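You operate a simulated robot arm through the tools that you are given. There is no shell and no other tool. Be economical: measure what you need, move in short steps, check, and stop when the job is done.

The job below is to be done with a simulated two-armed robot. You get a single attempt, and the scene is never put back.

## Task
Pick up the 10 mm rivet box from the assembly bench with one hand, pass it to the other hand and put it on the fourth shelf from the bottom of the grey rack. Set down upright: rivet box.

The check looks at the end state, three seconds after you hand in, the way a careful person would. Anything else that was tipped, shoved, dropped, spilled or broken makes it a failure.

## Robot
Two 7-joint arms with two-finger parallel grippers on one trunk, on a base that drives. Base frame: it is fixed to the floor where the robot stands at the start and does not move with it; the origin is under the middle of the robot, x ahead of it, y to its left, z up; the surface under the hand at the start is at about z = 850. Units: mm, degrees, N and s.
The left shoulder is at the start at [52, 101, 1060], the right one opposite. With the tool pointing down near the work surface each hand reaches from about 240 to 540 mm from the robot's upright axis, wherever it stands, measured 20 degrees to its own side. Places, roughly: fourth shelf of the grey rack [-1300, 2600, 1200]. Payload 2.4 kg a hand.
Tool frame (each hand has its own): the origin (TCP) lies between the finger pads and is the grasp point; the fingertips stand 24 mm ahead of it; z points along the fingers, y is the line along which they close. Largest opening 68 mm; finger width 17, thickness 10; the body of the gripper, 40 by 70 mm, starts 41 mm behind the TCP.
Orientation is told as [roll, pitch, yaw] about the base's x, y, z axes, in that order, counted from this pose: with the fingers straight down and closing along the base's y, the tool's x points along the base's -x, its y along +y and its z along -z.

## Interface
- The arms move only by the tool servo_tool. It takes "left_moves", "right_moves" or both (then of equal length, played together; a hand with none holds still); each is a list of rows, each an object (a shift or turn left out is 0, a gripper value left out holds the last) with "claw": the opening, from 0 (shut) to 1 (fully open); "linear": the shift along the base's x, y, z in mm, a list of three; "rotation": the turn, a rotation vector about the base's x, y, z in degrees, a list of three. In form: [{"claw": claw, "linear": [tx, ty, tz], "rotation": [ax, ay, az]}, ...]. A call has 1 to 10 rows; each row is the pose to reach, as a shift and turn from the pose commanded when the call began. A row lasts 0.2 s, in which the tool goes at most 50 mm and 8.6 degrees; a call with a longer step from one row to the next is refused whole, and so is a gripper value outside its range. Where a pose cannot be reached the arm comes as near as it can. A force on the tool above 40 N (or 10 N above the force at the start of the call, whichever is more), or a blocked arm, ends the call early, and 0.2 s more pass. Each finger travels about 72 mm/s and halts on what it meets, pressing with about 39 N; the grip force reading is that of the motor and also rises with nothing between the fingers. The clock runs only during rows and for 0.2 s after the last one: add rows that repeat a pose to give the fingers time. It gives the time, the measured TCP pose, the force on the tool (base axes), the opening and the grip force at its end, in the units of the frame above (readings bear some noise), with the torque about the TCP (base axes, N m) and any sound that the robot's microphone picked up.
- Cameras (640 x 400 px; columns grow to the right, rows downward): "scene" is now at [146.6, 23.6, 1243.3]; the picture's right is [0.24, -0.97, 0.00], its down [-0.34, -0.08, -0.94] and it looks along [0.91, 0.23, -0.35] (base axes); focal length 234 px, centre (320, 200). "left" rides on the left gripper at [84, -11, -75] in its tool frame; the picture's right is [0.13, 0.99, 0.00], its down [-0.60, 0.08, -0.79] and it looks along [-0.79, 0.10, 0.61] (tool axes); focal length 251 px, centre (320, 200). "right" rides on the right gripper at [84, 11, -75] in its tool frame; the picture's right is [-0.13, 0.99, 0.00], its down [-0.60, -0.08, -0.79] and it looks along [-0.79, -0.10, 0.61] (tool axes); focal length 251 px, centre (320, 200). There is no depth. A picture from a camera that has moved, and an enlarged one, comes with that camera's place and axes in the base frame and with its lens.
- grab_frame(camera): a new picture of that camera. The clock stands still meanwhile.
- raise_lower(by): slides the trunk up (or, below 0, down) by that many mm; the arms and the scene camera ride with it, the base frame stays. It gives what a move gives, with no picture.
- steer(legs): drives the robot by 1 to 6 legs, each [ahead, left, turn to the left] in mm, mm and degrees, along the robot's own axes; the way and the turn of a leg run together, so that a leg with both is an arc; at most 1500 mm and 180 degrees a leg. The arms and the cameras ride along, it lands a little off, and it stops where it bumps. It gives what a move gives.
- turn_head(pan, tilt): turns the head with the scene camera to pan (to the left, within 86 degrees either way) and tilt (down, from -29 to 69), counted from straight ahead of the robot. It gives what a move gives.
- close_up(camera, box): a new picture of the part [left, top, right, bottom] of that camera's present view, enlarged. The clock stands still meanwhile.
- close_job(): hands the job in; it is judged then, once.

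Go step by step. Nothing tells you exact positions but the pictures and the camera data: compare them with the known pose of the tool, close in by small moves and look again before you grip or let go. The budget is 120 turns and 108 pictures, counting those below and the enlarged ones. Unless the task says otherwise, let go and move clear before handing in, and close with one line.

The tools are called after "Call:" by a JSON object that holds its "fn" and its "kwargs". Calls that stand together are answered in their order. servo_tool: Moves the arms, as the interface text tells. Its arguments: {"type":"object","properties":{"left_moves":{"type":"array","items":{"type":"object","properties":{"claw":{"type":"number"},"linear":{"type":"array","items":{"type":"number"}},"rotation":{"type":"array","items":{"type":"number"}}}}},"right_moves":{"type":"array","items":{"type":"object","properties":{"claw":{"type":"number"},"linear":{"type":"array","items":{"type":"number"}},"rotation":{"type":"array","items":{"type":"number"}}}}}},"required":[]} The other tools are called the same way: raise_lower (by) slides the trunk up or down; steer (legs) drives the base; turn_head (pan, tilt) turns the head that bears the scene camera; grab_frame (camera) takes a picture; close_up (camera, box) takes an enlarged picture of a part of a camera's view; close_job () hands the job in.

At the start:

```text
clock: 0.0
left_position: [305.3, 267.1, 1069.1]
left_tool_rot: [0.0, 0.0, -0.1]
left_force: [-0.4, -0.2, 0.1]
left_wrist_torque: [-0.02, -0.03, -0.02]
left_gripper_width: 68.0
left_grasp_force: 0.1
right_position: [273.6, -36.1, 1142.3]
right_tool_rot: [0.0, 0.0, 0.0]
right_force: [0.1, 0.4, 0.6]
right_wrist_torque: [0.0, -0.02, 0.0]
right_gripper_width: 68.1
right_grasp_force: 0.1
trunk travel left (down, up): [-275.0, 574.0]
robot x, y, heading: [1.6, -1.5, -0.0]
head pan, tilt: [14.0, 20.2]
```

scene: 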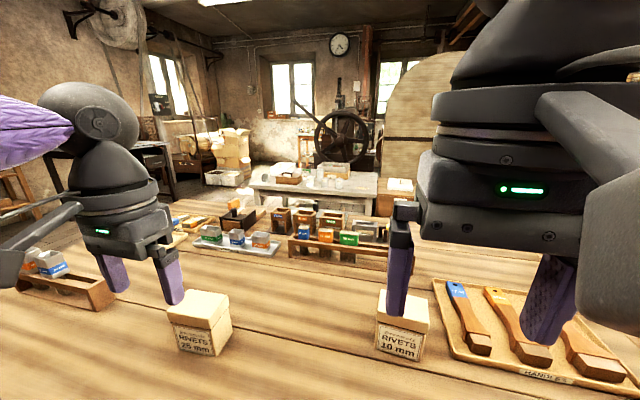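
right: 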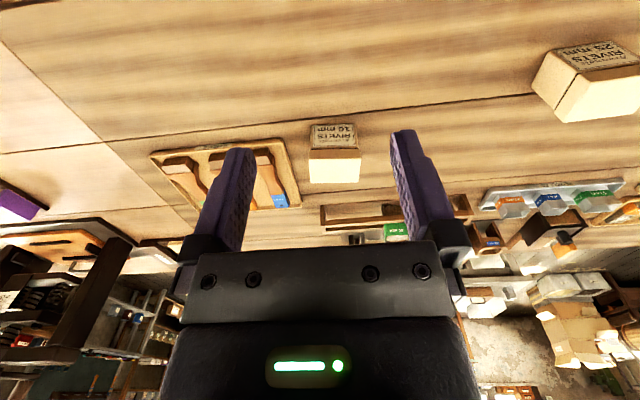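
left: 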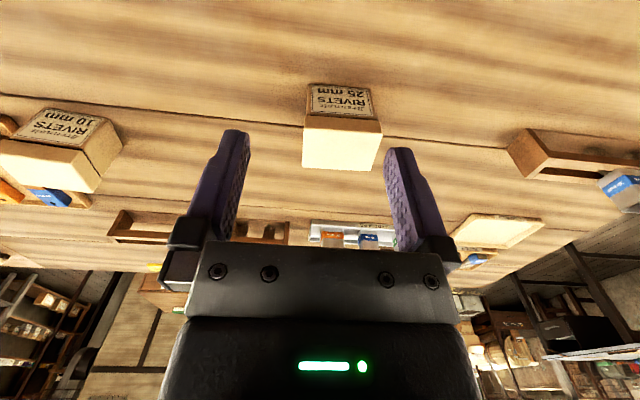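

I see the 10 mm rivet box ahead of the right hand and the 25 mm one ahead of the left. I'll enlarge both views to measure the 10 mm box.

Call:
{"fn": "close_up", "kwargs": {"camera": "scene", "box": [340, 260, 480, 380]}}

Call:
{"fn": "close_up", "kwargs": {"camera": "right", "box": [260, 90, 420, 210]}}

```text
3.33 times, centred on (410, 320) of scene
camera zoom: at [146.6, 23.6, 1243.3], right [0.24, -0.97, 0.0], down [-0.34, -0.08, -0.94], along [0.91, 0.23, -0.35], focal length 780 px, centre (20, -200)
```

zoom: 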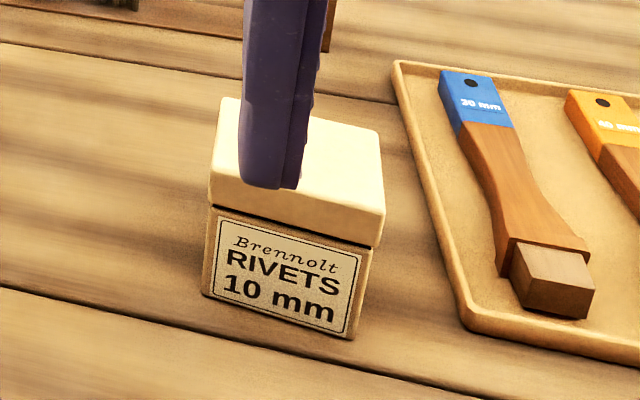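

```text
3.33 times, centred on (340, 150) of right
camera zoom: at [189.6, -24.3, 1219.0], right [0.13, 0.99, 0.0], down [0.6, -0.08, 0.79], along [0.79, -0.1, -0.61], focal length 838 px, centre (253, 367)
```

zoom: 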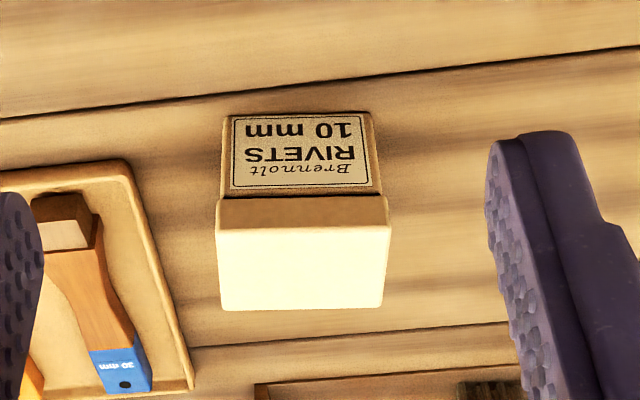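

The box looks about 75 wide, 55 deep and 86 tall, with a lid that overhangs slightly, so I plan to grip the body across its depth (along x) below the lid. First I'll look at the rack.

Call:
{"fn": "turn_head", "kwargs": {"pan": 86, "tilt": 5}}

Call:
{"fn": "grab_frame", "kwargs": {"camera": "scene"}}

```text
clock: 1.4
left_position: [304.1, 266.6, 1068.7]
left_tool_rot: [0.0, 0.0, 0.0]
left_force: [-0.2, -0.4, 0.2]
left_wrist_torque: [0.04, 0.01, 0.0]
left_gripper_width: 67.7
left_grasp_force: 0.1
right_position: [274.0, -36.2, 1142.0]
right_tool_rot: [0.0, 0.0, -0.1]
right_force: [0.5, 0.8, -0.1]
right_wrist_torque: [0.02, -0.01, -0.02]
right_gripper_width: 67.9
right_grasp_force: 0.1
trunk travel left (down, up): [-275.0, 574.0]
robot x, y, heading: [2.6, 2.5, 0.1]
head pan, tilt: [85.9, 5.0]
```

```text
102 pictures are left
camera scene: at [62.9, 92.7, 1268.1], right [1.0, -0.07, 0.0], down [-0.01, -0.09, -1.0], along [0.07, 0.99, -0.09], focal length 234 px, centre (320, 200)
```

scene: 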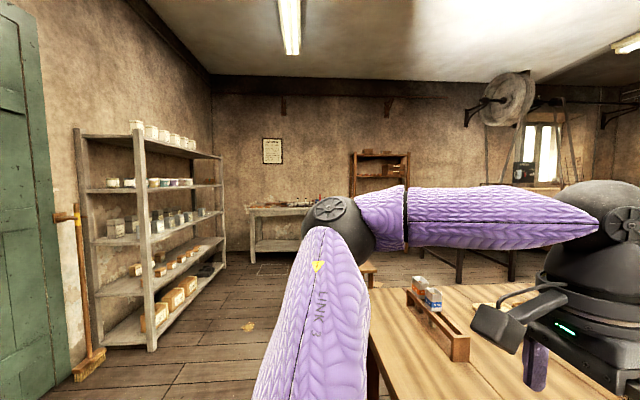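

Call:
{"fn": "close_up", "kwargs": {"camera": "scene", "box": [60, 110, 240, 222]}}

```text
3.56 times, centred on (150, 166) of scene
camera zoom: at [62.9, 92.7, 1268.1], right [1.0, -0.07, 0.0], down [-0.01, -0.09, -1.0], along [0.07, 0.99, -0.09], focal length 832 px, centre (924, 321)
```

zoom: 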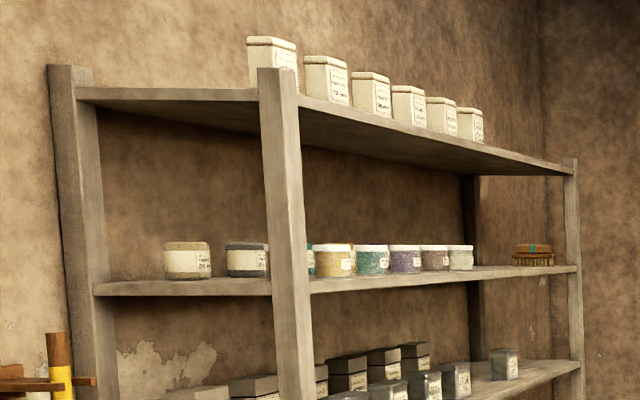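

The fourth shelf carries jars with a gap before a brush near the far end. I'll pick with the left hand from the box's left side, tilted, while the right hand moves out of the way to the right.

Call:
{"fn": "servo_tool", "kwargs": {"left_moves": [{"claw": 1, "rotation": [0, 0, 8.45], "linear": [8, 0, 3]}, {"rotation": [0, 0, 16.9], "linear": [16, 0, 6]}, {"rotation": [0, 0, 25.35], "linear": [24, 0, 9]}, {"rotation": [0, 0, 33.8], "linear": [32, 0, 12]}, {"rotation": [0, 0, 42.25], "linear": [40, 0, 15]}, {"rotation": [0, 0, 50.7], "linear": [48, 0, 18]}, {"rotation": [0, 0, 59.15], "linear": [56, 0, 21]}, {"rotation": [0, 0, 67.6], "linear": [64, 0, 24]}, {"rotation": [0, 0, 76.05], "linear": [72, 0, 27]}, {"rotation": [0, 0, 84.5], "linear": [80, 0, 30]}], "right_moves": [{"linear": [0, -20, 0]}, {"linear": [0, -40, 0]}, {"linear": [0, -60, 0]}, {"linear": [0, -80, 0]}, {"linear": [0, -100, 0]}, {"linear": [0, -120, 0]}, {"linear": [0, -140, 0]}, {"linear": [0, -160, 0]}, {"linear": [0, -180, 0]}, {"linear": [0, -200, 0]}]}}

Call:
{"fn": "servo_tool", "kwargs": {"left_moves": [{"rotation": [-7.46, 0.72, 0], "linear": [15, 0, 0]}, {"rotation": [-14.93, 1.44, 0], "linear": [30, 0, 0]}, {"rotation": [-22.39, 2.16, 0], "linear": [45, 0, 0]}, {"rotation": [-29.85, 2.88, 0], "linear": [60, 0, 0]}, {"rotation": [-37.3, 3.6, 0], "linear": [75, 0, 0]}, {"rotation": [-44.8, 4.32, 0], "linear": [90, 0, 0]}, {"rotation": [-52.2, 5.04, 0], "linear": [96, 0, 0]}, {"rotation": [-59.7, 5.76, 0], "linear": [102, 0, 0]}]}}

Call:
{"fn": "turn_head", "kwargs": {"pan": 10, "tilt": 35}}

Call:
{"fn": "grab_frame", "kwargs": {"camera": "scene"}}

Call:
{"fn": "grab_frame", "kwargs": {"camera": "left"}}

```text
clock: 3.6
left_position: [383.5, 266.1, 1098.4]
left_tool_rot: [0.0, 0.1, 84.7]
left_force: [0.0, 0.2, 0.1]
left_wrist_torque: [0.01, 0.02, -0.03]
left_gripper_width: 67.9
left_grasp_force: 0.1
right_position: [273.7, -236.4, 1142.4]
right_tool_rot: [0.0, 0.0, 0.0]
right_force: [-1.0, -0.2, -1.1]
right_wrist_torque: [0.01, 0.02, 0.01]
right_gripper_width: 68.1
right_grasp_force: 0.1
trunk travel left (down, up): [-275.0, 574.0]
robot x, y, heading: [0.6, 0.5, -0.1]
head pan, tilt: [85.9, 5.0]
```

```text
clock: 5.4
left_position: [419.1, 230.5, 1088.2]
left_tool_rot: [0.0, 59.0, 84.5]
left_force: [0.0, 0.5, -0.3]
left_wrist_torque: [0.0, 0.0, -0.03]
left_gripper_width: 68.3
left_grasp_force: 0.1
left hand out of reach, approached as far as the arm can: row 3, 4, 5, 6, 7, 8
right_position: [272.6, -236.4, 1142.9]
right_tool_rot: [0.0, -0.1, -0.1]
right_force: [-0.2, 0.3, -0.4]
right_wrist_torque: [0.01, -0.05, -0.01]
right_gripper_width: 67.9
right_grasp_force: 0.1
trunk travel left (down, up): [-275.0, 574.0]
robot x, y, heading: [-0.2, -1.0, -0.2]
head pan, tilt: [85.9, 5.0]
```

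```text
clock: 6.9
left_position: [419.3, 230.5, 1088.5]
left_tool_rot: [0.1, 59.0, 84.6]
left_force: [0.9, 0.0, 0.4]
left_wrist_torque: [-0.03, 0.0, -0.01]
left_gripper_width: 68.0
left_grasp_force: 0.1
right_position: [274.5, -236.1, 1141.5]
right_tool_rot: [0.0, 0.0, 0.0]
right_force: [-0.1, 0.1, 0.0]
right_wrist_torque: [0.04, -0.01, 0.01]
right_gripper_width: 68.2
right_grasp_force: 0.1
trunk travel left (down, up): [-275.0, 574.0]
robot x, y, heading: [0.8, -2.7, 0.1]
head pan, tilt: [10.0, 35.0]
```

```text
100 pictures are left
camera scene: at [143.1, 16.4, 1219.9], right [0.17, -0.98, 0.0], down [-0.56, -0.1, -0.82], along [0.81, 0.14, -0.57], focal length 234 px, centre (320, 200)
```

scene: 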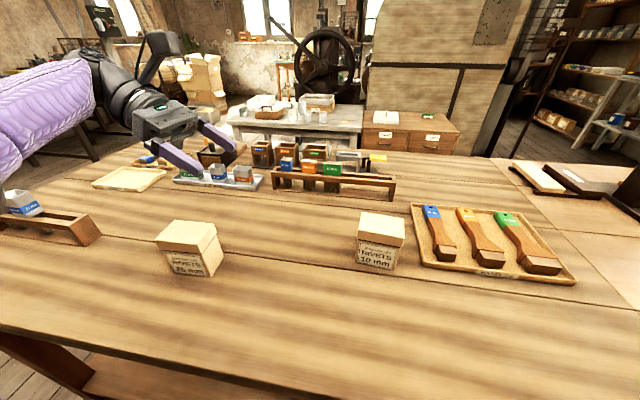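

```text
99 pictures are left
camera left: at [432.5, 249.7, 1198.6], right [-0.99, 0.03, 0.11], down [0.02, 0.99, -0.11], along [-0.11, -0.1, -0.99], focal length 251 px, centre (320, 200)
```

left: 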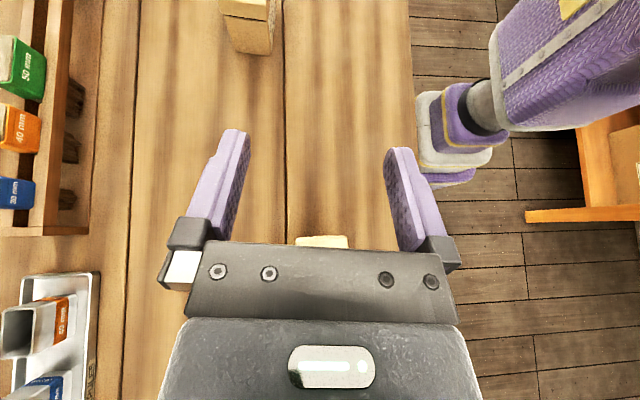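

The left hand is tilted correctly but at the end of its reach in x. I'll lower the trunk a little and bring the hand to a pre-grasp point left of the box.

Call:
{"fn": "raise_lower", "kwargs": {"by": -80}}

Call:
{"fn": "servo_tool", "kwargs": {"left_moves": [{"linear": [0, -40, 0]}, {"linear": [10, -80, 0]}, {"linear": [20, -110, -10]}, {"linear": [30, -130, -20]}]}}

```text
clock: 8.1
left_position: [418.8, 229.4, 1007.8]
left_tool_rot: [0.0, 60.0, 84.6]
left_force: [-0.5, -0.8, 0.6]
left_wrist_torque: [0.03, 0.02, 0.04]
left_gripper_width: 67.9
left_grasp_force: 0.0
right_position: [287.3, -235.0, 1052.4]
right_tool_rot: [0.0, 2.1, 0.1]
right_force: [0.5, -0.4, -0.1]
right_wrist_torque: [0.01, 0.04, 0.02]
right_gripper_width: 68.2
right_grasp_force: 0.0
trunk travel left (down, up): [-195.0, 655.0]
robot x, y, heading: [-2.4, -0.1, -0.1]
head pan, tilt: [10.0, 35.0]
```

```text
clock: 9.1
left_position: [448.2, 99.0, 986.3]
left_tool_rot: [0.1, 60.0, 84.5]
left_force: [0.2, 0.4, -0.1]
left_wrist_torque: [0.0, 0.0, 0.0]
left_gripper_width: 67.7
left_grasp_force: 0.0
right_position: [287.4, -235.8, 1052.0]
right_tool_rot: [0.1, 2.3, 0.0]
right_force: [-0.3, -0.7, 0.6]
right_wrist_torque: [0.0, -0.02, 0.02]
right_gripper_width: 67.8
right_grasp_force: 0.1
trunk travel left (down, up): [-195.0, 655.0]
robot x, y, heading: [0.7, -1.6, 0.2]
head pan, tilt: [10.0, 35.0]
```

Call:
{"fn": "servo_tool", "kwargs": {"left_moves": [{"linear": [15, -15, -22]}, {"linear": [30, -30, -44]}, {"linear": [45, -44, -65]}]}}

Call:
{"fn": "grab_frame", "kwargs": {"camera": "left"}}

Call:
{"fn": "grab_frame", "kwargs": {"camera": "scene"}}

```text
clock: 9.9
left_position: [475.2, 63.7, 929.5]
left_tool_rot: [0.0, 60.0, 84.6]
left_force: [0.4, -0.1, 0.5]
left_wrist_torque: [0.0, 0.0, -0.03]
left_gripper_width: 68.3
left_grasp_force: 0.0
left hand out of reach, approached as far as the arm can: row 3
right_position: [287.5, -235.4, 1052.7]
right_tool_rot: [0.1, 2.2, 0.1]
right_force: [0.8, 0.1, 0.0]
right_wrist_torque: [0.04, -0.01, 0.01]
right_gripper_width: 68.1
right_grasp_force: 0.1
trunk travel left (down, up): [-195.0, 655.0]
robot x, y, heading: [-1.6, -4.3, -0.2]
head pan, tilt: [10.0, 35.0]
```

```text
98 pictures are left
camera left: at [489.3, 86.2, 1038.9], right [-0.99, 0.03, 0.11], down [0.02, 0.99, -0.13], along [-0.12, -0.12, -0.99], focal length 251 px, centre (320, 200)
```

left: 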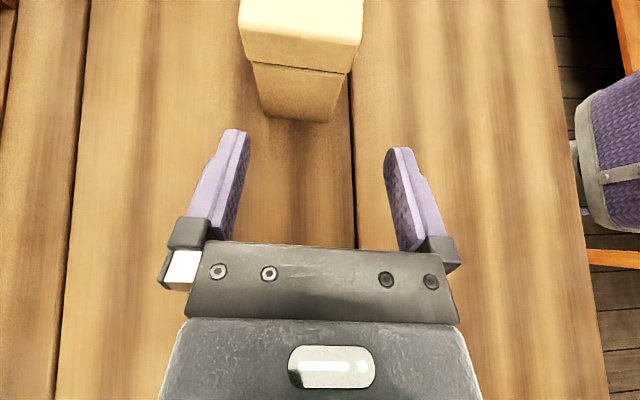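

```text
97 pictures are left
camera scene: at [162.8, 16.2, 1138.5], right [0.17, -0.98, 0.0], down [-0.57, -0.1, -0.82], along [0.81, 0.14, -0.57], focal length 234 px, centre (320, 200)
```

scene: 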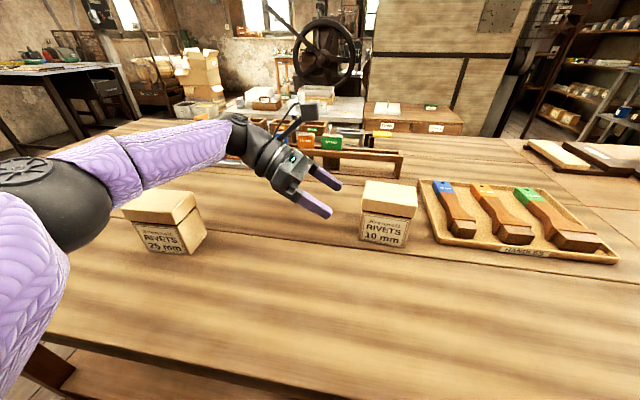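

The box body spans x≈456–507 at its near end, centred at x≈482, so the hand needs a bit more forward reach. I'll check the clearance between base and bench before nudging the robot ahead.

Call:
{"fn": "turn_head", "kwargs": {"pan": 0, "tilt": 69}}

Call:
{"fn": "grab_frame", "kwargs": {"camera": "scene"}}

```text
clock: 10.9
left_position: [474.3, 63.9, 930.1]
left_tool_rot: [0.1, 60.0, 84.5]
left_force: [-0.7, -0.2, 0.5]
left_wrist_torque: [-0.02, 0.0, -0.04]
left_gripper_width: 68.1
left_grasp_force: 0.0
right_position: [286.7, -235.3, 1050.8]
right_tool_rot: [0.1, 2.1, 0.1]
right_force: [-0.3, -0.1, -0.6]
right_wrist_torque: [0.01, 0.02, 0.0]
right_gripper_width: 68.0
right_grasp_force: 0.0
trunk travel left (down, up): [-195.0, 655.0]
robot x, y, heading: [1.3, -0.2, 0.0]
head pan, tilt: [0.0, 68.8]
```

```text
96 pictures are left
camera scene: at [132.0, 1.0, 1094.8], right [0.0, -1.0, 0.0], down [-0.93, 0.0, -0.36], along [0.36, 0.0, -0.93], focal length 234 px, centre (320, 200)
```

scene: 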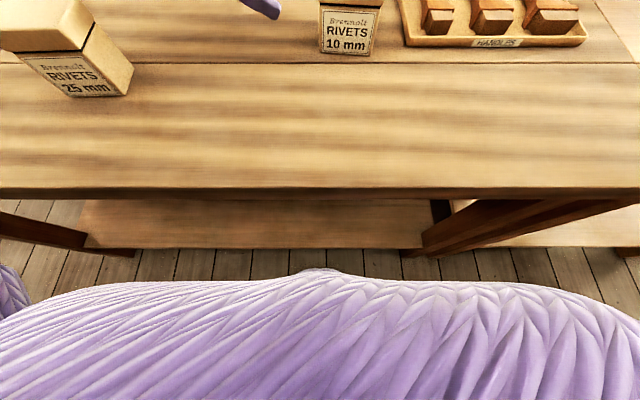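

There are about 50 mm of clearance to the bench edge, so I'll drive 25 mm ahead.

Call:
{"fn": "steer", "kwargs": {"legs": [[25, 0, 0]]}}

Call:
{"fn": "turn_head", "kwargs": {"pan": 10, "tilt": 40}}

```text
clock: 11.7
left_position: [499.7, 64.3, 928.5]
left_tool_rot: [0.1, 60.0, 84.8]
left_force: [-0.3, 0.0, 0.6]
left_wrist_torque: [0.01, -0.02, 0.01]
left_gripper_width: 68.1
left_grasp_force: 0.1
right_position: [313.2, -235.5, 1051.7]
right_tool_rot: [0.1, 2.3, 0.0]
right_force: [-0.6, 0.5, 0.4]
right_wrist_torque: [0.0, -0.02, -0.02]
right_gripper_width: 68.1
right_grasp_force: 0.2
trunk travel left (down, up): [-195.0, 655.0]
robot x, y, heading: [25.4, -0.1, 0.1]
head pan, tilt: [0.0, 68.8]
```

```text
clock: 12.6
left_position: [500.3, 63.8, 928.4]
left_tool_rot: [0.0, 60.0, 84.6]
left_force: [-0.3, 0.7, 0.2]
left_wrist_torque: [-0.02, -0.01, 0.01]
left_gripper_width: 67.8
left_grasp_force: 0.1
right_position: [312.7, -235.5, 1051.8]
right_tool_rot: [0.2, 2.3, 0.0]
right_force: [0.0, -0.4, 0.9]
right_wrist_torque: [-0.01, 0.02, -0.03]
right_gripper_width: 68.1
right_grasp_force: 0.1
trunk travel left (down, up): [-195.0, 655.0]
robot x, y, heading: [21.5, 0.6, -0.0]
head pan, tilt: [10.0, 40.0]
```

Call:
{"fn": "servo_tool", "kwargs": {"left_moves": [{"linear": [-15, -8, -8]}, {"linear": [-15, -24, -20]}]}}

Call:
{"fn": "grab_frame", "kwargs": {"camera": "left"}}

Call:
{"fn": "grab_frame", "kwargs": {"camera": "scene"}}

```text
clock: 13.2
left_position: [484.8, 39.6, 909.0]
left_tool_rot: [0.0, 59.8, 84.6]
left_force: [0.2, -1.1, 0.5]
left_wrist_torque: [0.01, 0.02, -0.02]
left_gripper_width: 68.1
left_grasp_force: 0.0
right_position: [312.6, -236.4, 1052.2]
right_tool_rot: [0.1, 2.3, -0.1]
right_force: [0.4, -0.1, 0.0]
right_wrist_torque: [0.01, 0.02, 0.02]
right_gripper_width: 68.1
right_grasp_force: 0.2
trunk travel left (down, up): [-195.0, 655.0]
robot x, y, heading: [24.5, -1.3, -0.1]
head pan, tilt: [10.0, 40.0]
```

```text
95 pictures are left
camera left: at [498.0, 61.8, 1019.7], right [-0.99, 0.03, 0.11], down [0.01, 0.99, -0.12], along [-0.11, -0.12, -0.99], focal length 251 px, centre (320, 200)
```

left: 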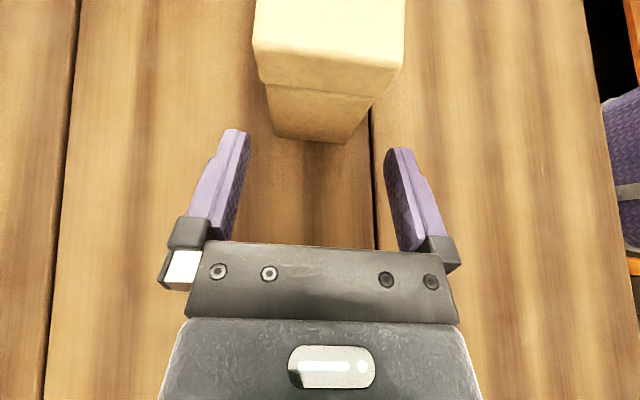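

```text
94 pictures are left
camera scene: at [184.8, 15.8, 1130.9], right [0.17, -0.98, 0.0], down [-0.63, -0.11, -0.77], along [0.75, 0.13, -0.64], focal length 234 px, centre (320, 200)
```

scene: 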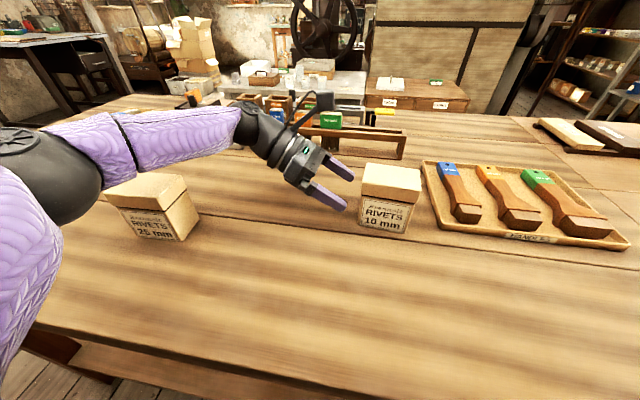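

The left elbow and forearm look close to the 25 mm box, so I'll enlarge that area and check before going lower.

Call:
{"fn": "close_up", "kwargs": {"camera": "scene", "box": [0, 90, 240, 260]}}

```text
2.35 times, centred on (120, 175) of scene
camera zoom: at [184.8, 15.8, 1130.9], right [0.17, -0.98, 0.0], down [-0.63, -0.11, -0.77], along [0.75, 0.13, -0.64], focal length 550 px, centre (791, 259)
```

zoom: 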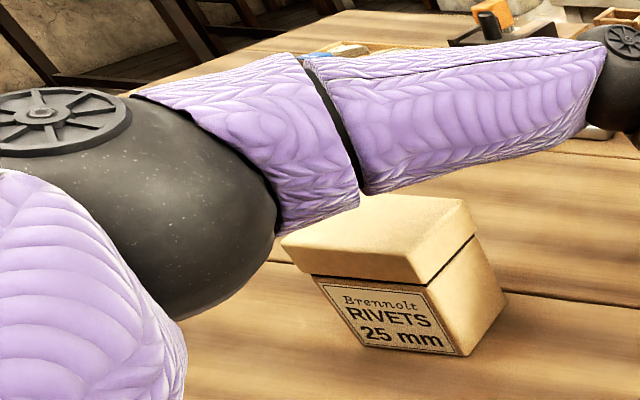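

The forearm passes just over the 25 mm box. I'll raise the trunk 80 mm to lift the elbow, then bring the hand back down to the same spot.

Call:
{"fn": "raise_lower", "kwargs": {"by": 80}}

Call:
{"fn": "servo_tool", "kwargs": {"left_moves": [{"linear": [0, 0, -25]}, {"linear": [0, 0, -50]}, {"linear": [0, 0, -75]}]}}

Call:
{"fn": "grab_frame", "kwargs": {"camera": "scene"}}

```text
clock: 14.4
left_position: [474.6, 40.8, 1013.0]
left_tool_rot: [-6.6, 59.2, 79.0]
left_force: [-0.2, 0.8, 0.2]
left_wrist_torque: [0.0, 0.01, -0.02]
left_gripper_width: 67.9
left_grasp_force: 0.1
right_position: [312.9, -235.6, 1131.6]
right_tool_rot: [0.0, 2.3, 0.1]
right_force: [-0.4, -0.5, 0.1]
right_wrist_torque: [0.0, -0.01, 0.01]
right_gripper_width: 67.8
right_grasp_force: 0.1
trunk travel left (down, up): [-275.0, 574.0]
robot x, y, heading: [29.0, 2.6, 0.2]
head pan, tilt: [10.0, 40.0]
```

```text
clock: 15.2
left_position: [440.9, 43.7, 970.9]
left_tool_rot: [-6.7, 58.8, 79.1]
left_force: [-0.4, 0.0, 0.7]
left_wrist_torque: [0.04, -0.02, 0.01]
left_gripper_width: 67.9
left_grasp_force: 0.0
left hand out of reach, approached as far as the arm can: row 1, 2, 3
right_position: [311.7, -234.5, 1131.8]
right_tool_rot: [0.0, 2.3, -0.1]
right_force: [0.2, -0.3, -0.1]
right_wrist_torque: [0.02, 0.04, 0.0]
right_gripper_width: 68.0
right_grasp_force: 0.0
trunk travel left (down, up): [-275.0, 574.0]
robot x, y, heading: [27.7, 1.1, -0.0]
head pan, tilt: [10.0, 40.0]
```

```text
92 pictures are left
camera scene: at [165.1, 15.9, 1212.3], right [0.17, -0.98, 0.0], down [-0.63, -0.11, -0.77], along [0.75, 0.13, -0.64], focal length 234 px, centre (320, 200)
```

scene: 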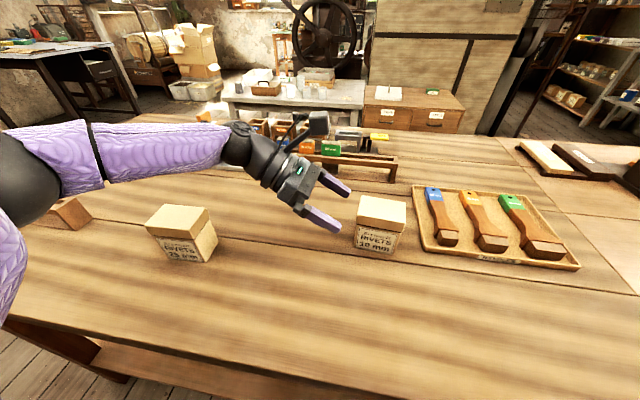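

Coming from the left forces the forearm over the 25 mm box, so I'll swap roles. The right hand will pick from the right over the low tray and the left hand will receive. I'll retract the left and turn the right.

Call:
{"fn": "servo_tool", "kwargs": {"left_moves": [{"linear": [0, 25, 15]}, {"linear": [-10, 55, 30]}, {"linear": [-25, 85, 45]}, {"linear": [-40, 115, 60]}, {"linear": [-55, 140, 75]}, {"linear": [-70, 160, 90]}, {"linear": [-85, 175, 105]}, {"linear": [-100, 190, 120]}, {"linear": [-110, 195, 130]}, {"linear": [-120, 200, 140]}], "right_moves": [{"rotation": [0, 0, -8.5]}, {"rotation": [0, 0, -17]}, {"rotation": [0, 0, -25.5]}, {"rotation": [0, 0, -34]}, {"rotation": [0, 0, -42.5]}, {"rotation": [0, 0, -51]}, {"rotation": [0, 0, -59.5]}, {"rotation": [0, 0, -68]}, {"rotation": [0, 0, -76.5]}, {"rotation": [0, 0, -85]}]}}

Call:
{"fn": "servo_tool", "kwargs": {"right_moves": [{"rotation": [0, 0, -5.2]}, {"rotation": [0, 0, -10.5], "linear": [10, 0, 0]}]}}

Call:
{"fn": "servo_tool", "kwargs": {"right_moves": [{"rotation": [7.46, -0.72, 0], "linear": [10, 0, 0]}, {"rotation": [14.93, -1.44, 0], "linear": [20, 0, 0]}, {"rotation": [22.39, -2.16, 0], "linear": [30, 0, 0]}, {"rotation": [29.85, -2.88, 0], "linear": [40, 0, 0]}, {"rotation": [37.3, -3.6, 0], "linear": [50, 0, 0]}, {"rotation": [44.8, -4.32, 0], "linear": [60, 0, 0]}, {"rotation": [52.2, -5.04, 0], "linear": [65, 0, 0]}, {"rotation": [59.7, -5.76, 0], "linear": [70, 0, 0]}]}}

Call:
{"fn": "grab_frame", "kwargs": {"camera": "scene"}}

```text
clock: 17.4
left_position: [320.3, 241.9, 1110.6]
left_tool_rot: [-6.6, 59.3, 79.0]
left_force: [-0.7, -0.9, 0.3]
left_wrist_torque: [-0.01, -0.03, 0.0]
left_gripper_width: 68.0
left_grasp_force: 0.2
right_position: [311.3, -235.2, 1132.2]
right_tool_rot: [-0.1, 2.2, -85.2]
right_force: [-0.2, -0.1, 0.4]
right_wrist_torque: [-0.05, 0.0, 0.02]
right_gripper_width: 68.1
right_grasp_force: 0.0
trunk travel left (down, up): [-275.0, 574.0]
robot x, y, heading: [24.0, 3.5, 0.4]
head pan, tilt: [10.0, 40.0]
```

```text
clock: 18.0
left_position: [321.1, 243.1, 1111.3]
left_tool_rot: [-6.5, 59.3, 79.1]
left_force: [0.1, 0.0, 0.1]
left_wrist_torque: [0.0, 0.04, -0.03]
left_gripper_width: 68.0
left_grasp_force: 0.0
right_position: [323.1, -233.9, 1131.8]
right_tool_rot: [0.2, 2.3, -95.6]
right_force: [-0.5, -1.2, 0.3]
right_wrist_torque: [0.01, 0.01, -0.01]
right_gripper_width: 68.2
right_grasp_force: 0.1
trunk travel left (down, up): [-275.0, 574.0]
robot x, y, heading: [25.9, 0.1, -0.1]
head pan, tilt: [10.0, 40.0]
```

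```text
clock: 19.8
left_position: [321.1, 243.0, 1110.9]
left_tool_rot: [-6.5, 59.2, 79.1]
left_force: [0.0, -0.3, 0.9]
left_wrist_torque: [0.02, 0.0, -0.01]
left_gripper_width: 68.0
left_grasp_force: 0.1
right_position: [393.1, -235.5, 1131.7]
right_tool_rot: [0.0, 62.3, -95.6]
right_force: [1.2, -0.3, 0.4]
right_wrist_torque: [0.0, 0.03, -0.03]
right_gripper_width: 68.1
right_grasp_force: 0.1
trunk travel left (down, up): [-275.0, 574.0]
robot x, y, heading: [22.6, -1.3, 0.2]
head pan, tilt: [10.0, 40.0]
```

```text
91 pictures are left
camera scene: at [165.1, 15.7, 1212.3], right [0.17, -0.98, 0.0], down [-0.63, -0.11, -0.77], along [0.75, 0.13, -0.64], focal length 234 px, centre (320, 200)
```

scene: 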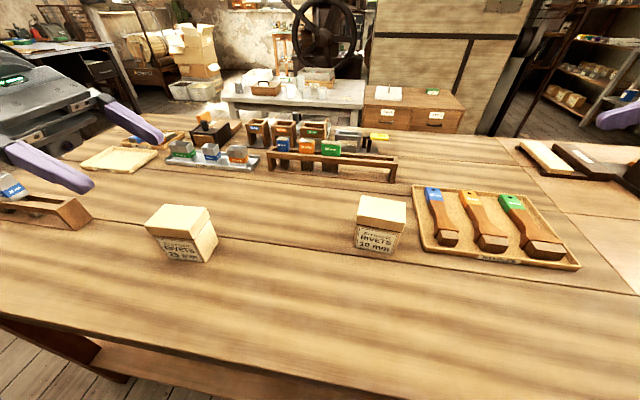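

The tray side is low and clear for the right arm. I'll lift the left hand a little, lower the trunk, and bring the right hand to a pre-grasp point right of the box.

Call:
{"fn": "servo_tool", "kwargs": {"left_moves": [{"linear": [-10, 10, 20]}, {"linear": [-20, 20, 40]}, {"linear": [-30, 30, 60]}]}}

Call:
{"fn": "raise_lower", "kwargs": {"by": -80}}

Call:
{"fn": "servo_tool", "kwargs": {"right_moves": [{"linear": [10, 20, -20]}, {"linear": [20, 40, -40]}, {"linear": [30, 60, -60]}, {"linear": [40, 70, -80]}, {"linear": [50, 80, -100]}]}}

Call:
{"fn": "grab_frame", "kwargs": {"camera": "scene"}}

Call:
{"fn": "grab_frame", "kwargs": {"camera": "right"}}

```text
clock: 20.6
left_position: [289.7, 273.8, 1169.7]
left_tool_rot: [-6.6, 59.1, 79.2]
left_force: [0.2, -0.3, -0.5]
left_wrist_torque: [0.0, 0.02, 0.04]
left_gripper_width: 68.0
left_grasp_force: 0.1
right_position: [392.4, -234.6, 1131.9]
right_tool_rot: [0.1, 62.1, -95.4]
right_force: [-0.6, -0.5, -0.2]
right_wrist_torque: [-0.02, 0.02, 0.01]
right_gripper_width: 68.1
right_grasp_force: 0.1
trunk travel left (down, up): [-275.0, 574.0]
robot x, y, heading: [23.4, -1.5, 0.1]
head pan, tilt: [10.0, 40.0]
```

```text
clock: 21.8
left_position: [289.4, 273.8, 1090.1]
left_tool_rot: [-6.5, 59.2, 79.1]
left_force: [-0.3, 0.4, 0.0]
left_wrist_torque: [0.03, 0.01, 0.01]
left_gripper_width: 67.8
left_grasp_force: 0.1
right_position: [392.0, -235.6, 1052.0]
right_tool_rot: [0.2, 62.3, -95.5]
right_force: [0.5, -0.2, -0.6]
right_wrist_torque: [-0.02, 0.0, 0.01]
right_gripper_width: 67.9
right_grasp_force: 0.1
trunk travel left (down, up): [-195.0, 655.0]
robot x, y, heading: [27.9, 1.9, 0.1]
head pan, tilt: [10.0, 40.0]
```

```text
clock: 23.0
left_position: [291.1, 273.5, 1091.1]
left_tool_rot: [-6.5, 59.3, 79.1]
left_force: [-0.2, 0.4, 0.2]
left_wrist_torque: [0.0, 0.01, 0.01]
left_gripper_width: 68.1
left_grasp_force: 0.2
right_position: [442.6, -154.3, 952.3]
right_tool_rot: [0.0, 62.2, -95.5]
right_force: [0.0, 0.2, -0.8]
right_wrist_torque: [0.04, 0.0, 0.02]
right_gripper_width: 67.9
right_grasp_force: 0.1
trunk travel left (down, up): [-195.0, 655.0]
robot x, y, heading: [22.4, -1.7, 0.1]
head pan, tilt: [10.0, 40.0]
```

```text
90 pictures are left
camera scene: at [184.8, 15.8, 1130.9], right [0.17, -0.98, 0.0], down [-0.63, -0.11, -0.77], along [0.75, 0.13, -0.64], focal length 234 px, centre (320, 200)
```

scene: 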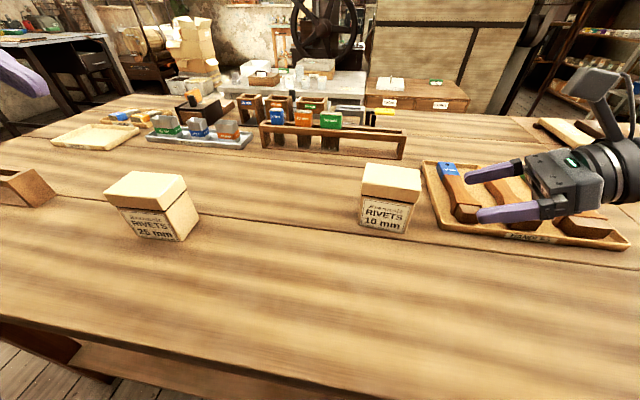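

```text
89 pictures are left
camera right: at [450.7, -182.8, 1062.5], right [0.98, -0.16, -0.11], down [-0.17, -0.97, -0.16], along [-0.08, 0.18, -0.98], focal length 251 px, centre (320, 200)
```

right: 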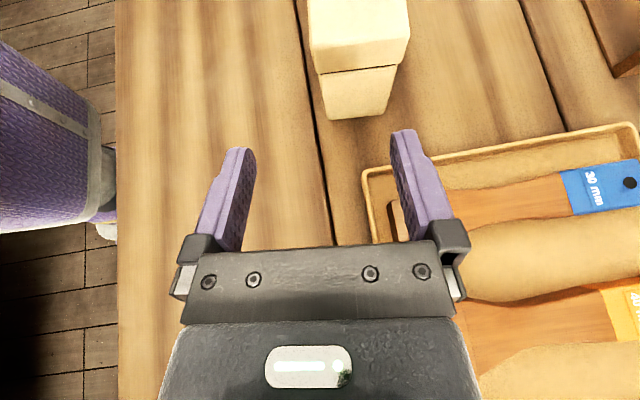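

The right side of the box ends at y≈-75 with its body centred at x≈478. I'll move the right hand to a pre-grasp point 50 mm back along the finger direction.

Call:
{"fn": "servo_tool", "kwargs": {"right_moves": [{"linear": [16, 12, -14]}, {"linear": [32, 26, -28]}, {"linear": [32, 48, -46]}]}}

Call:
{"fn": "grab_frame", "kwargs": {"camera": "right"}}

Call:
{"fn": "close_up", "kwargs": {"camera": "scene", "box": [340, 120, 640, 290]}}

```text
clock: 23.8
left_position: [289.0, 270.4, 1096.5]
left_tool_rot: [-7.2, 59.2, 78.4]
left_force: [0.4, -0.1, 0.1]
left_wrist_torque: [0.03, 0.03, 0.01]
left_gripper_width: 68.0
left_grasp_force: 0.1
right_position: [474.3, -113.7, 920.4]
right_tool_rot: [3.3, 62.1, -93.2]
right_force: [0.6, 0.7, 1.2]
right_wrist_torque: [0.04, -0.01, 0.0]
right_gripper_width: 68.1
right_grasp_force: 0.1
trunk travel left (down, up): [-195.0, 655.0]
robot x, y, heading: [28.3, -2.6, -0.1]
head pan, tilt: [10.0, 40.0]
```

```text
88 pictures are left
camera right: at [479.8, -141.7, 1031.3], right [0.98, -0.17, -0.09], down [-0.18, -0.97, -0.16], along [-0.06, 0.18, -0.98], focal length 251 px, centre (320, 200)
```

right: 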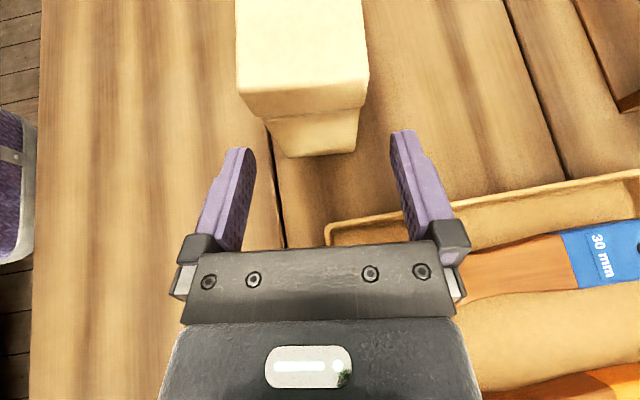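

```text
2.13 times, centred on (490, 205) of scene
camera zoom: at [182.4, 13.1, 1136.0], right [0.17, -0.99, 0.0], down [-0.63, -0.11, -0.77], along [0.76, 0.13, -0.64], focal length 499 px, centre (-43, 189)
```

zoom: 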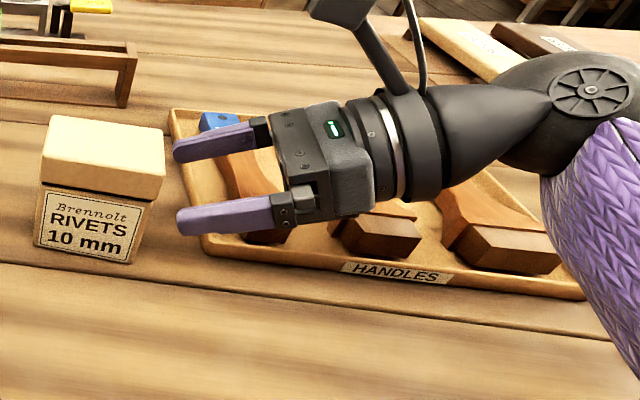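

The right hand didn't fully reach its target and the whole robot shifted slightly, so an arm link may be touching something. I'll look at the right elbow.

Call:
{"fn": "turn_head", "kwargs": {"pan": -60, "tilt": 45}}

Call:
{"fn": "grab_frame", "kwargs": {"camera": "scene"}}

```text
clock: 25.2
left_position: [286.3, 272.5, 1095.7]
left_tool_rot: [-7.1, 59.1, 78.5]
left_force: [0.3, 0.8, -1.0]
left_wrist_torque: [-0.02, -0.03, 0.0]
left_gripper_width: 68.0
left_grasp_force: 0.1
right_position: [474.0, -114.8, 921.0]
right_tool_rot: [3.8, 61.9, -93.0]
right_force: [-0.2, 0.2, -0.2]
right_wrist_torque: [0.01, 0.01, 0.05]
right_gripper_width: 68.1
right_grasp_force: 0.1
trunk travel left (down, up): [-195.0, 655.0]
robot x, y, heading: [27.3, 1.3, -0.0]
head pan, tilt: [-60.0, 45.0]
```

```text
86 pictures are left
camera scene: at [138.2, -70.1, 1127.1], right [-0.87, -0.5, 0.0], down [-0.35, 0.61, -0.71], along [0.36, -0.61, -0.71], focal length 234 px, centre (320, 200)
```

scene: 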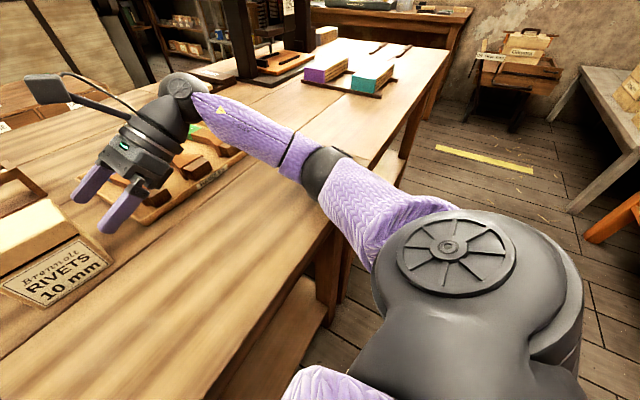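

The right forearm is resting near the bench edge. I'll raise the trunk 45 mm and use a steeper hand tilt (about 40°) so the arm stays clear.

Call:
{"fn": "raise_lower", "kwargs": {"by": 45}}

Call:
{"fn": "servo_tool", "kwargs": {"right_moves": [{"rotation": [-6, 0.6, 0]}, {"rotation": [-12, 1.2, 0]}]}}

Call:
{"fn": "grab_frame", "kwargs": {"camera": "scene"}}

```text
clock: 26.0
left_position: [290.1, 274.4, 1135.7]
left_tool_rot: [-6.3, 59.2, 79.1]
left_force: [0.0, -0.8, -0.2]
left_wrist_torque: [0.0, 0.01, -0.01]
left_gripper_width: 68.1
left_grasp_force: 0.0
right_position: [475.7, -105.8, 949.6]
right_tool_rot: [-0.3, 62.3, -95.8]
right_force: [0.1, 0.0, 1.0]
right_wrist_torque: [0.02, 0.02, 0.02]
right_gripper_width: 67.8
right_grasp_force: 0.1
trunk travel left (down, up): [-240.0, 610.0]
robot x, y, heading: [26.0, 3.5, -0.0]
head pan, tilt: [-60.0, 45.0]
```

```text
clock: 26.6
left_position: [291.7, 273.9, 1136.0]
left_tool_rot: [-6.5, 59.2, 79.1]
left_force: [-0.8, -1.0, 0.1]
left_wrist_torque: [0.0, 0.02, -0.02]
left_gripper_width: 68.0
left_grasp_force: 0.0
right_position: [475.5, -106.6, 949.9]
right_tool_rot: [0.0, 50.1, -95.6]
right_force: [-0.6, 0.1, 0.4]
right_wrist_torque: [0.02, 0.03, 0.02]
right_gripper_width: 67.9
right_grasp_force: 0.0
trunk travel left (down, up): [-240.0, 610.0]
robot x, y, heading: [27.8, 4.3, -0.0]
head pan, tilt: [-60.0, 45.0]
```

```text
85 pictures are left
camera scene: at [130.2, -69.5, 1169.5], right [-0.87, -0.5, 0.0], down [-0.35, 0.61, -0.71], along [0.35, -0.61, -0.71], focal length 234 px, centre (320, 200)
```

scene: 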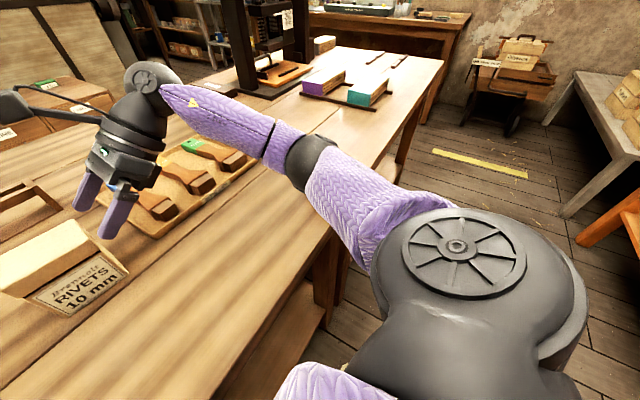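

Call:
{"fn": "servo_tool", "kwargs": {"right_moves": [{"linear": [0, 0, -20]}, {"linear": [0, 1, -39]}]}}

Call:
{"fn": "grab_frame", "kwargs": {"camera": "right"}}

Call:
{"fn": "grab_frame", "kwargs": {"camera": "scene"}}

```text
clock: 27.2
left_position: [291.3, 273.4, 1135.3]
left_tool_rot: [-6.6, 59.2, 79.1]
left_force: [0.3, 0.6, -1.2]
left_wrist_torque: [0.02, -0.01, 0.0]
left_gripper_width: 67.9
left_grasp_force: 0.0
right_position: [475.4, -105.2, 911.1]
right_tool_rot: [0.0, 50.2, -95.5]
right_force: [0.3, 0.1, 0.4]
right_wrist_torque: [0.01, 0.0, -0.01]
right_gripper_width: 67.9
right_grasp_force: 0.1
trunk travel left (down, up): [-240.0, 610.0]
robot x, y, heading: [26.6, -2.5, -0.1]
head pan, tilt: [-60.0, 45.0]
```

```text
84 pictures are left
camera right: at [485.3, -109.8, 1025.5], right [0.98, -0.18, -0.1], down [-0.17, -0.98, 0.04], along [-0.11, -0.03, -0.99], focal length 251 px, centre (320, 200)
```

right: 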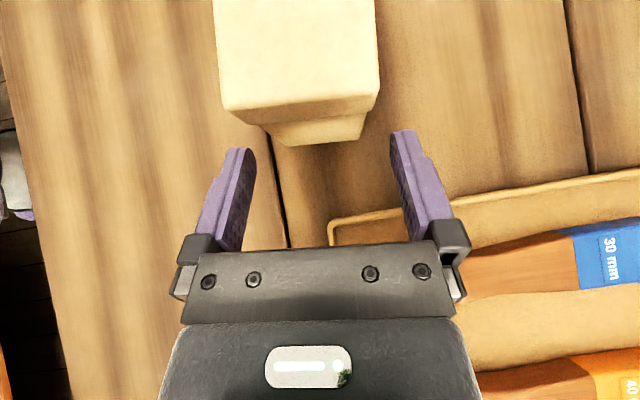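

```text
83 pictures are left
camera scene: at [130.2, -69.4, 1169.5], right [-0.87, -0.5, 0.0], down [-0.35, 0.61, -0.71], along [0.35, -0.61, -0.71], focal length 234 px, centre (320, 200)
```

scene: 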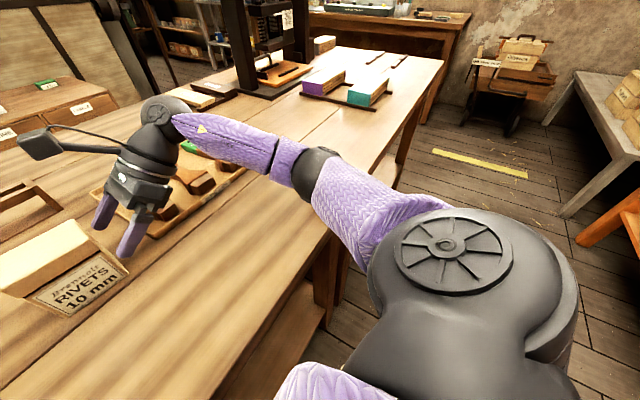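

The fingers straddle the box end evenly (box end centre about x≈475). I'll advance along the finger direction with a slight yaw trim.

Call:
{"fn": "servo_tool", "kwargs": {"right_moves": [{"linear": [0, 12, -9], "rotation": [0, 0, -1.5]}, {"linear": [0.5, 24, -18], "rotation": [0, 0, -1.5]}, {"linear": [1, 37, -28], "rotation": [0, 0, -1.5]}]}}

Call:
{"fn": "grab_frame", "kwargs": {"camera": "right"}}

Call:
{"fn": "turn_head", "kwargs": {"pan": -10, "tilt": 45}}

Call:
{"fn": "grab_frame", "kwargs": {"camera": "scene"}}

```text
clock: 28.0
left_position: [290.2, 273.2, 1135.1]
left_tool_rot: [-6.5, 59.2, 79.0]
left_force: [0.7, 0.8, 0.2]
left_wrist_torque: [-0.02, -0.02, 0.03]
left_gripper_width: 67.8
left_grasp_force: 0.1
right_position: [475.6, -67.9, 883.1]
right_tool_rot: [0.0, 50.2, -97.2]
right_force: [-0.5, 0.7, -0.3]
right_wrist_torque: [-0.01, -0.01, -0.01]
right_gripper_width: 68.3
right_grasp_force: 0.1
trunk travel left (down, up): [-240.0, 610.0]
robot x, y, heading: [25.8, 4.3, -0.0]
head pan, tilt: [-60.0, 45.0]
```

```text
82 pictures are left
camera right: at [486.4, -73.5, 997.6], right [0.97, -0.2, -0.1], down [-0.2, -0.98, 0.04], along [-0.11, -0.02, -0.99], focal length 251 px, centre (320, 200)
```

right: 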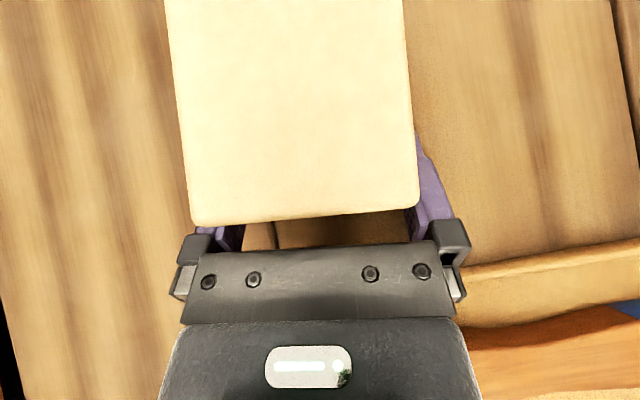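

```text
clock: 29.2
left_position: [291.1, 273.3, 1135.0]
left_tool_rot: [-6.5, 59.1, 79.2]
left_force: [-0.2, -0.2, -0.3]
left_wrist_torque: [0.02, -0.01, 0.01]
left_gripper_width: 68.0
left_grasp_force: 0.0
right_position: [475.8, -68.6, 883.8]
right_tool_rot: [0.0, 50.1, -97.1]
right_force: [0.1, 0.7, -0.8]
right_wrist_torque: [-0.03, 0.02, -0.02]
right_gripper_width: 68.1
right_grasp_force: 0.0
trunk travel left (down, up): [-240.0, 610.0]
robot x, y, heading: [26.1, 2.0, -0.3]
head pan, tilt: [-10.0, 45.0]
```

```text
81 pictures are left
camera scene: at [169.6, -13.1, 1169.5], right [-0.17, -0.98, 0.0], down [-0.7, 0.12, -0.71], along [0.7, -0.12, -0.71], focal length 234 px, centre (320, 200)
```

scene: 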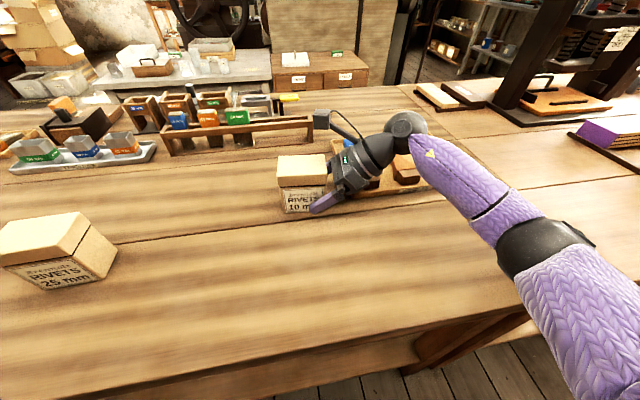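

Call:
{"fn": "close_up", "kwargs": {"camera": "scene", "box": [250, 130, 380, 230]}}

```text
4.00 times, centred on (315, 180) of scene
camera zoom: at [169.6, -13.1, 1169.5], right [-0.17, -0.98, 0.0], down [-0.7, 0.12, -0.71], along [0.7, -0.12, -0.71], focal length 936 px, centre (340, 280)
```

zoom: 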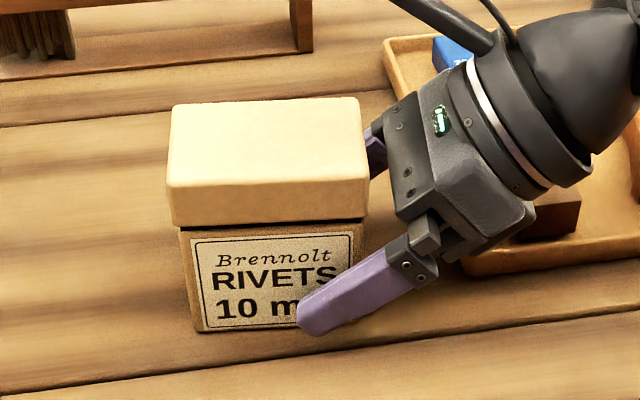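

The lower finger sits on the box body below the lid. I'll close the fingers.

Call:
{"fn": "servo_tool", "kwargs": {"right_moves": [{"linear": [-2, 0, 0], "claw": 0.85}, {"linear": [-2, 0, 0], "claw": 0}, {"linear": [-2, 0, 0], "claw": 0}, {"linear": [-2, 0, 0], "claw": 0}, {"linear": [-2, 0, 0], "claw": 0}]}}

Call:
{"fn": "close_up", "kwargs": {"camera": "scene", "box": [250, 130, 380, 230]}}

```text
clock: 30.4
left_position: [290.8, 273.5, 1136.2]
left_tool_rot: [-6.5, 59.2, 79.1]
left_force: [0.3, -0.2, 0.0]
left_wrist_torque: [0.01, -0.02, 0.02]
left_gripper_width: 68.0
left_grasp_force: 0.1
right_position: [474.5, -68.9, 882.6]
right_tool_rot: [0.0, 50.3, -97.1]
right_force: [1.7, -1.4, 0.3]
right_wrist_torque: [0.0, -0.11, -0.07]
right_gripper_width: 55.1
right_grasp_force: 39.9
trunk travel left (down, up): [-240.0, 610.0]
robot x, y, heading: [25.5, 0.6, 0.1]
head pan, tilt: [-10.0, 45.0]
```

```text
4.00 times, centred on (315, 180) of scene
camera zoom: at [169.7, -13.2, 1169.5], right [-0.17, -0.98, 0.0], down [-0.7, 0.12, -0.71], along [0.7, -0.12, -0.71], focal length 936 px, centre (340, 280)
```

zoom: 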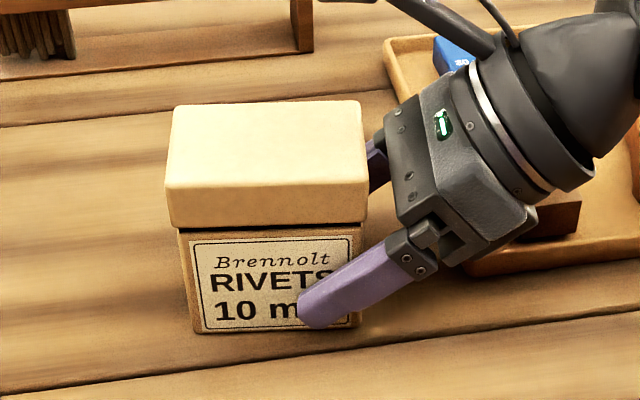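

Gripped at 55 mm. I'll lift slowly.

Call:
{"fn": "servo_tool", "kwargs": {"right_moves": [{"linear": [0, 0, 5]}, {"linear": [0, 0, 15]}, {"linear": [0, 0, 30]}, {"linear": [0, 0, 50]}, {"linear": [0, 0, 75]}, {"linear": [0, 0, 100]}]}}

Call:
{"fn": "grab_frame", "kwargs": {"camera": "scene"}}

Call:
{"fn": "grab_frame", "kwargs": {"camera": "right"}}

```text
clock: 31.8
left_position: [289.5, 273.5, 1136.3]
left_tool_rot: [-6.5, 59.1, 79.1]
left_force: [-0.2, -0.4, 0.9]
left_wrist_torque: [-0.01, 0.0, 0.01]
left_gripper_width: 68.0
left_grasp_force: 0.1
right_position: [473.3, -70.2, 983.2]
right_tool_rot: [-0.1, 50.1, -97.1]
right_force: [-0.5, 0.7, -3.6]
right_wrist_torque: [-0.09, 0.03, 0.03]
right_gripper_width: 54.9
right_grasp_force: 38.7
trunk travel left (down, up): [-240.0, 610.0]
robot x, y, heading: [26.5, 1.4, -0.1]
head pan, tilt: [-10.0, 45.0]
```

```text
78 pictures are left
camera scene: at [169.8, -13.0, 1169.5], right [-0.17, -0.98, 0.0], down [-0.7, 0.12, -0.71], along [0.7, -0.12, -0.71], focal length 234 px, centre (320, 200)
```

scene: 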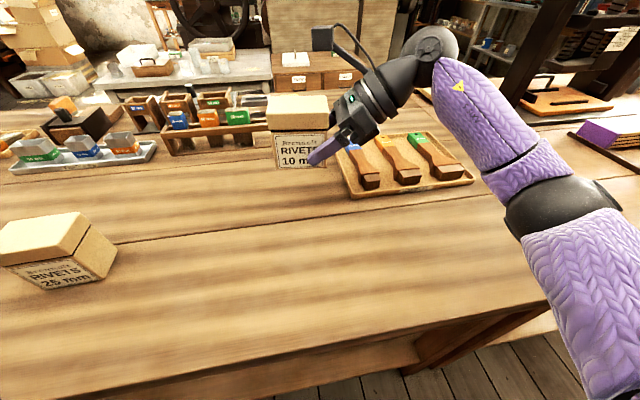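

```text
77 pictures are left
camera right: at [484.0, -73.8, 1097.8], right [0.97, -0.2, -0.1], down [-0.2, -0.98, 0.04], along [-0.11, -0.02, -0.99], focal length 251 px, centre (320, 200)
```

right: 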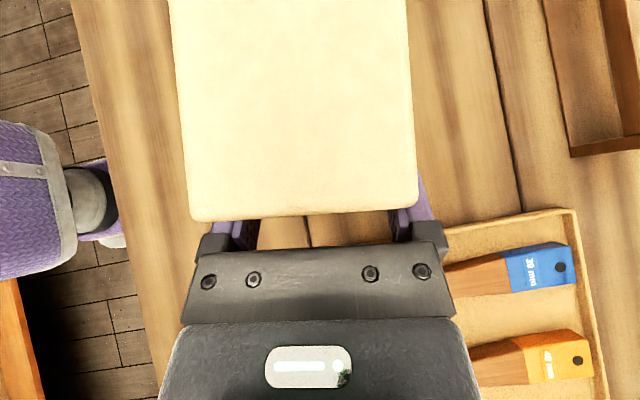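

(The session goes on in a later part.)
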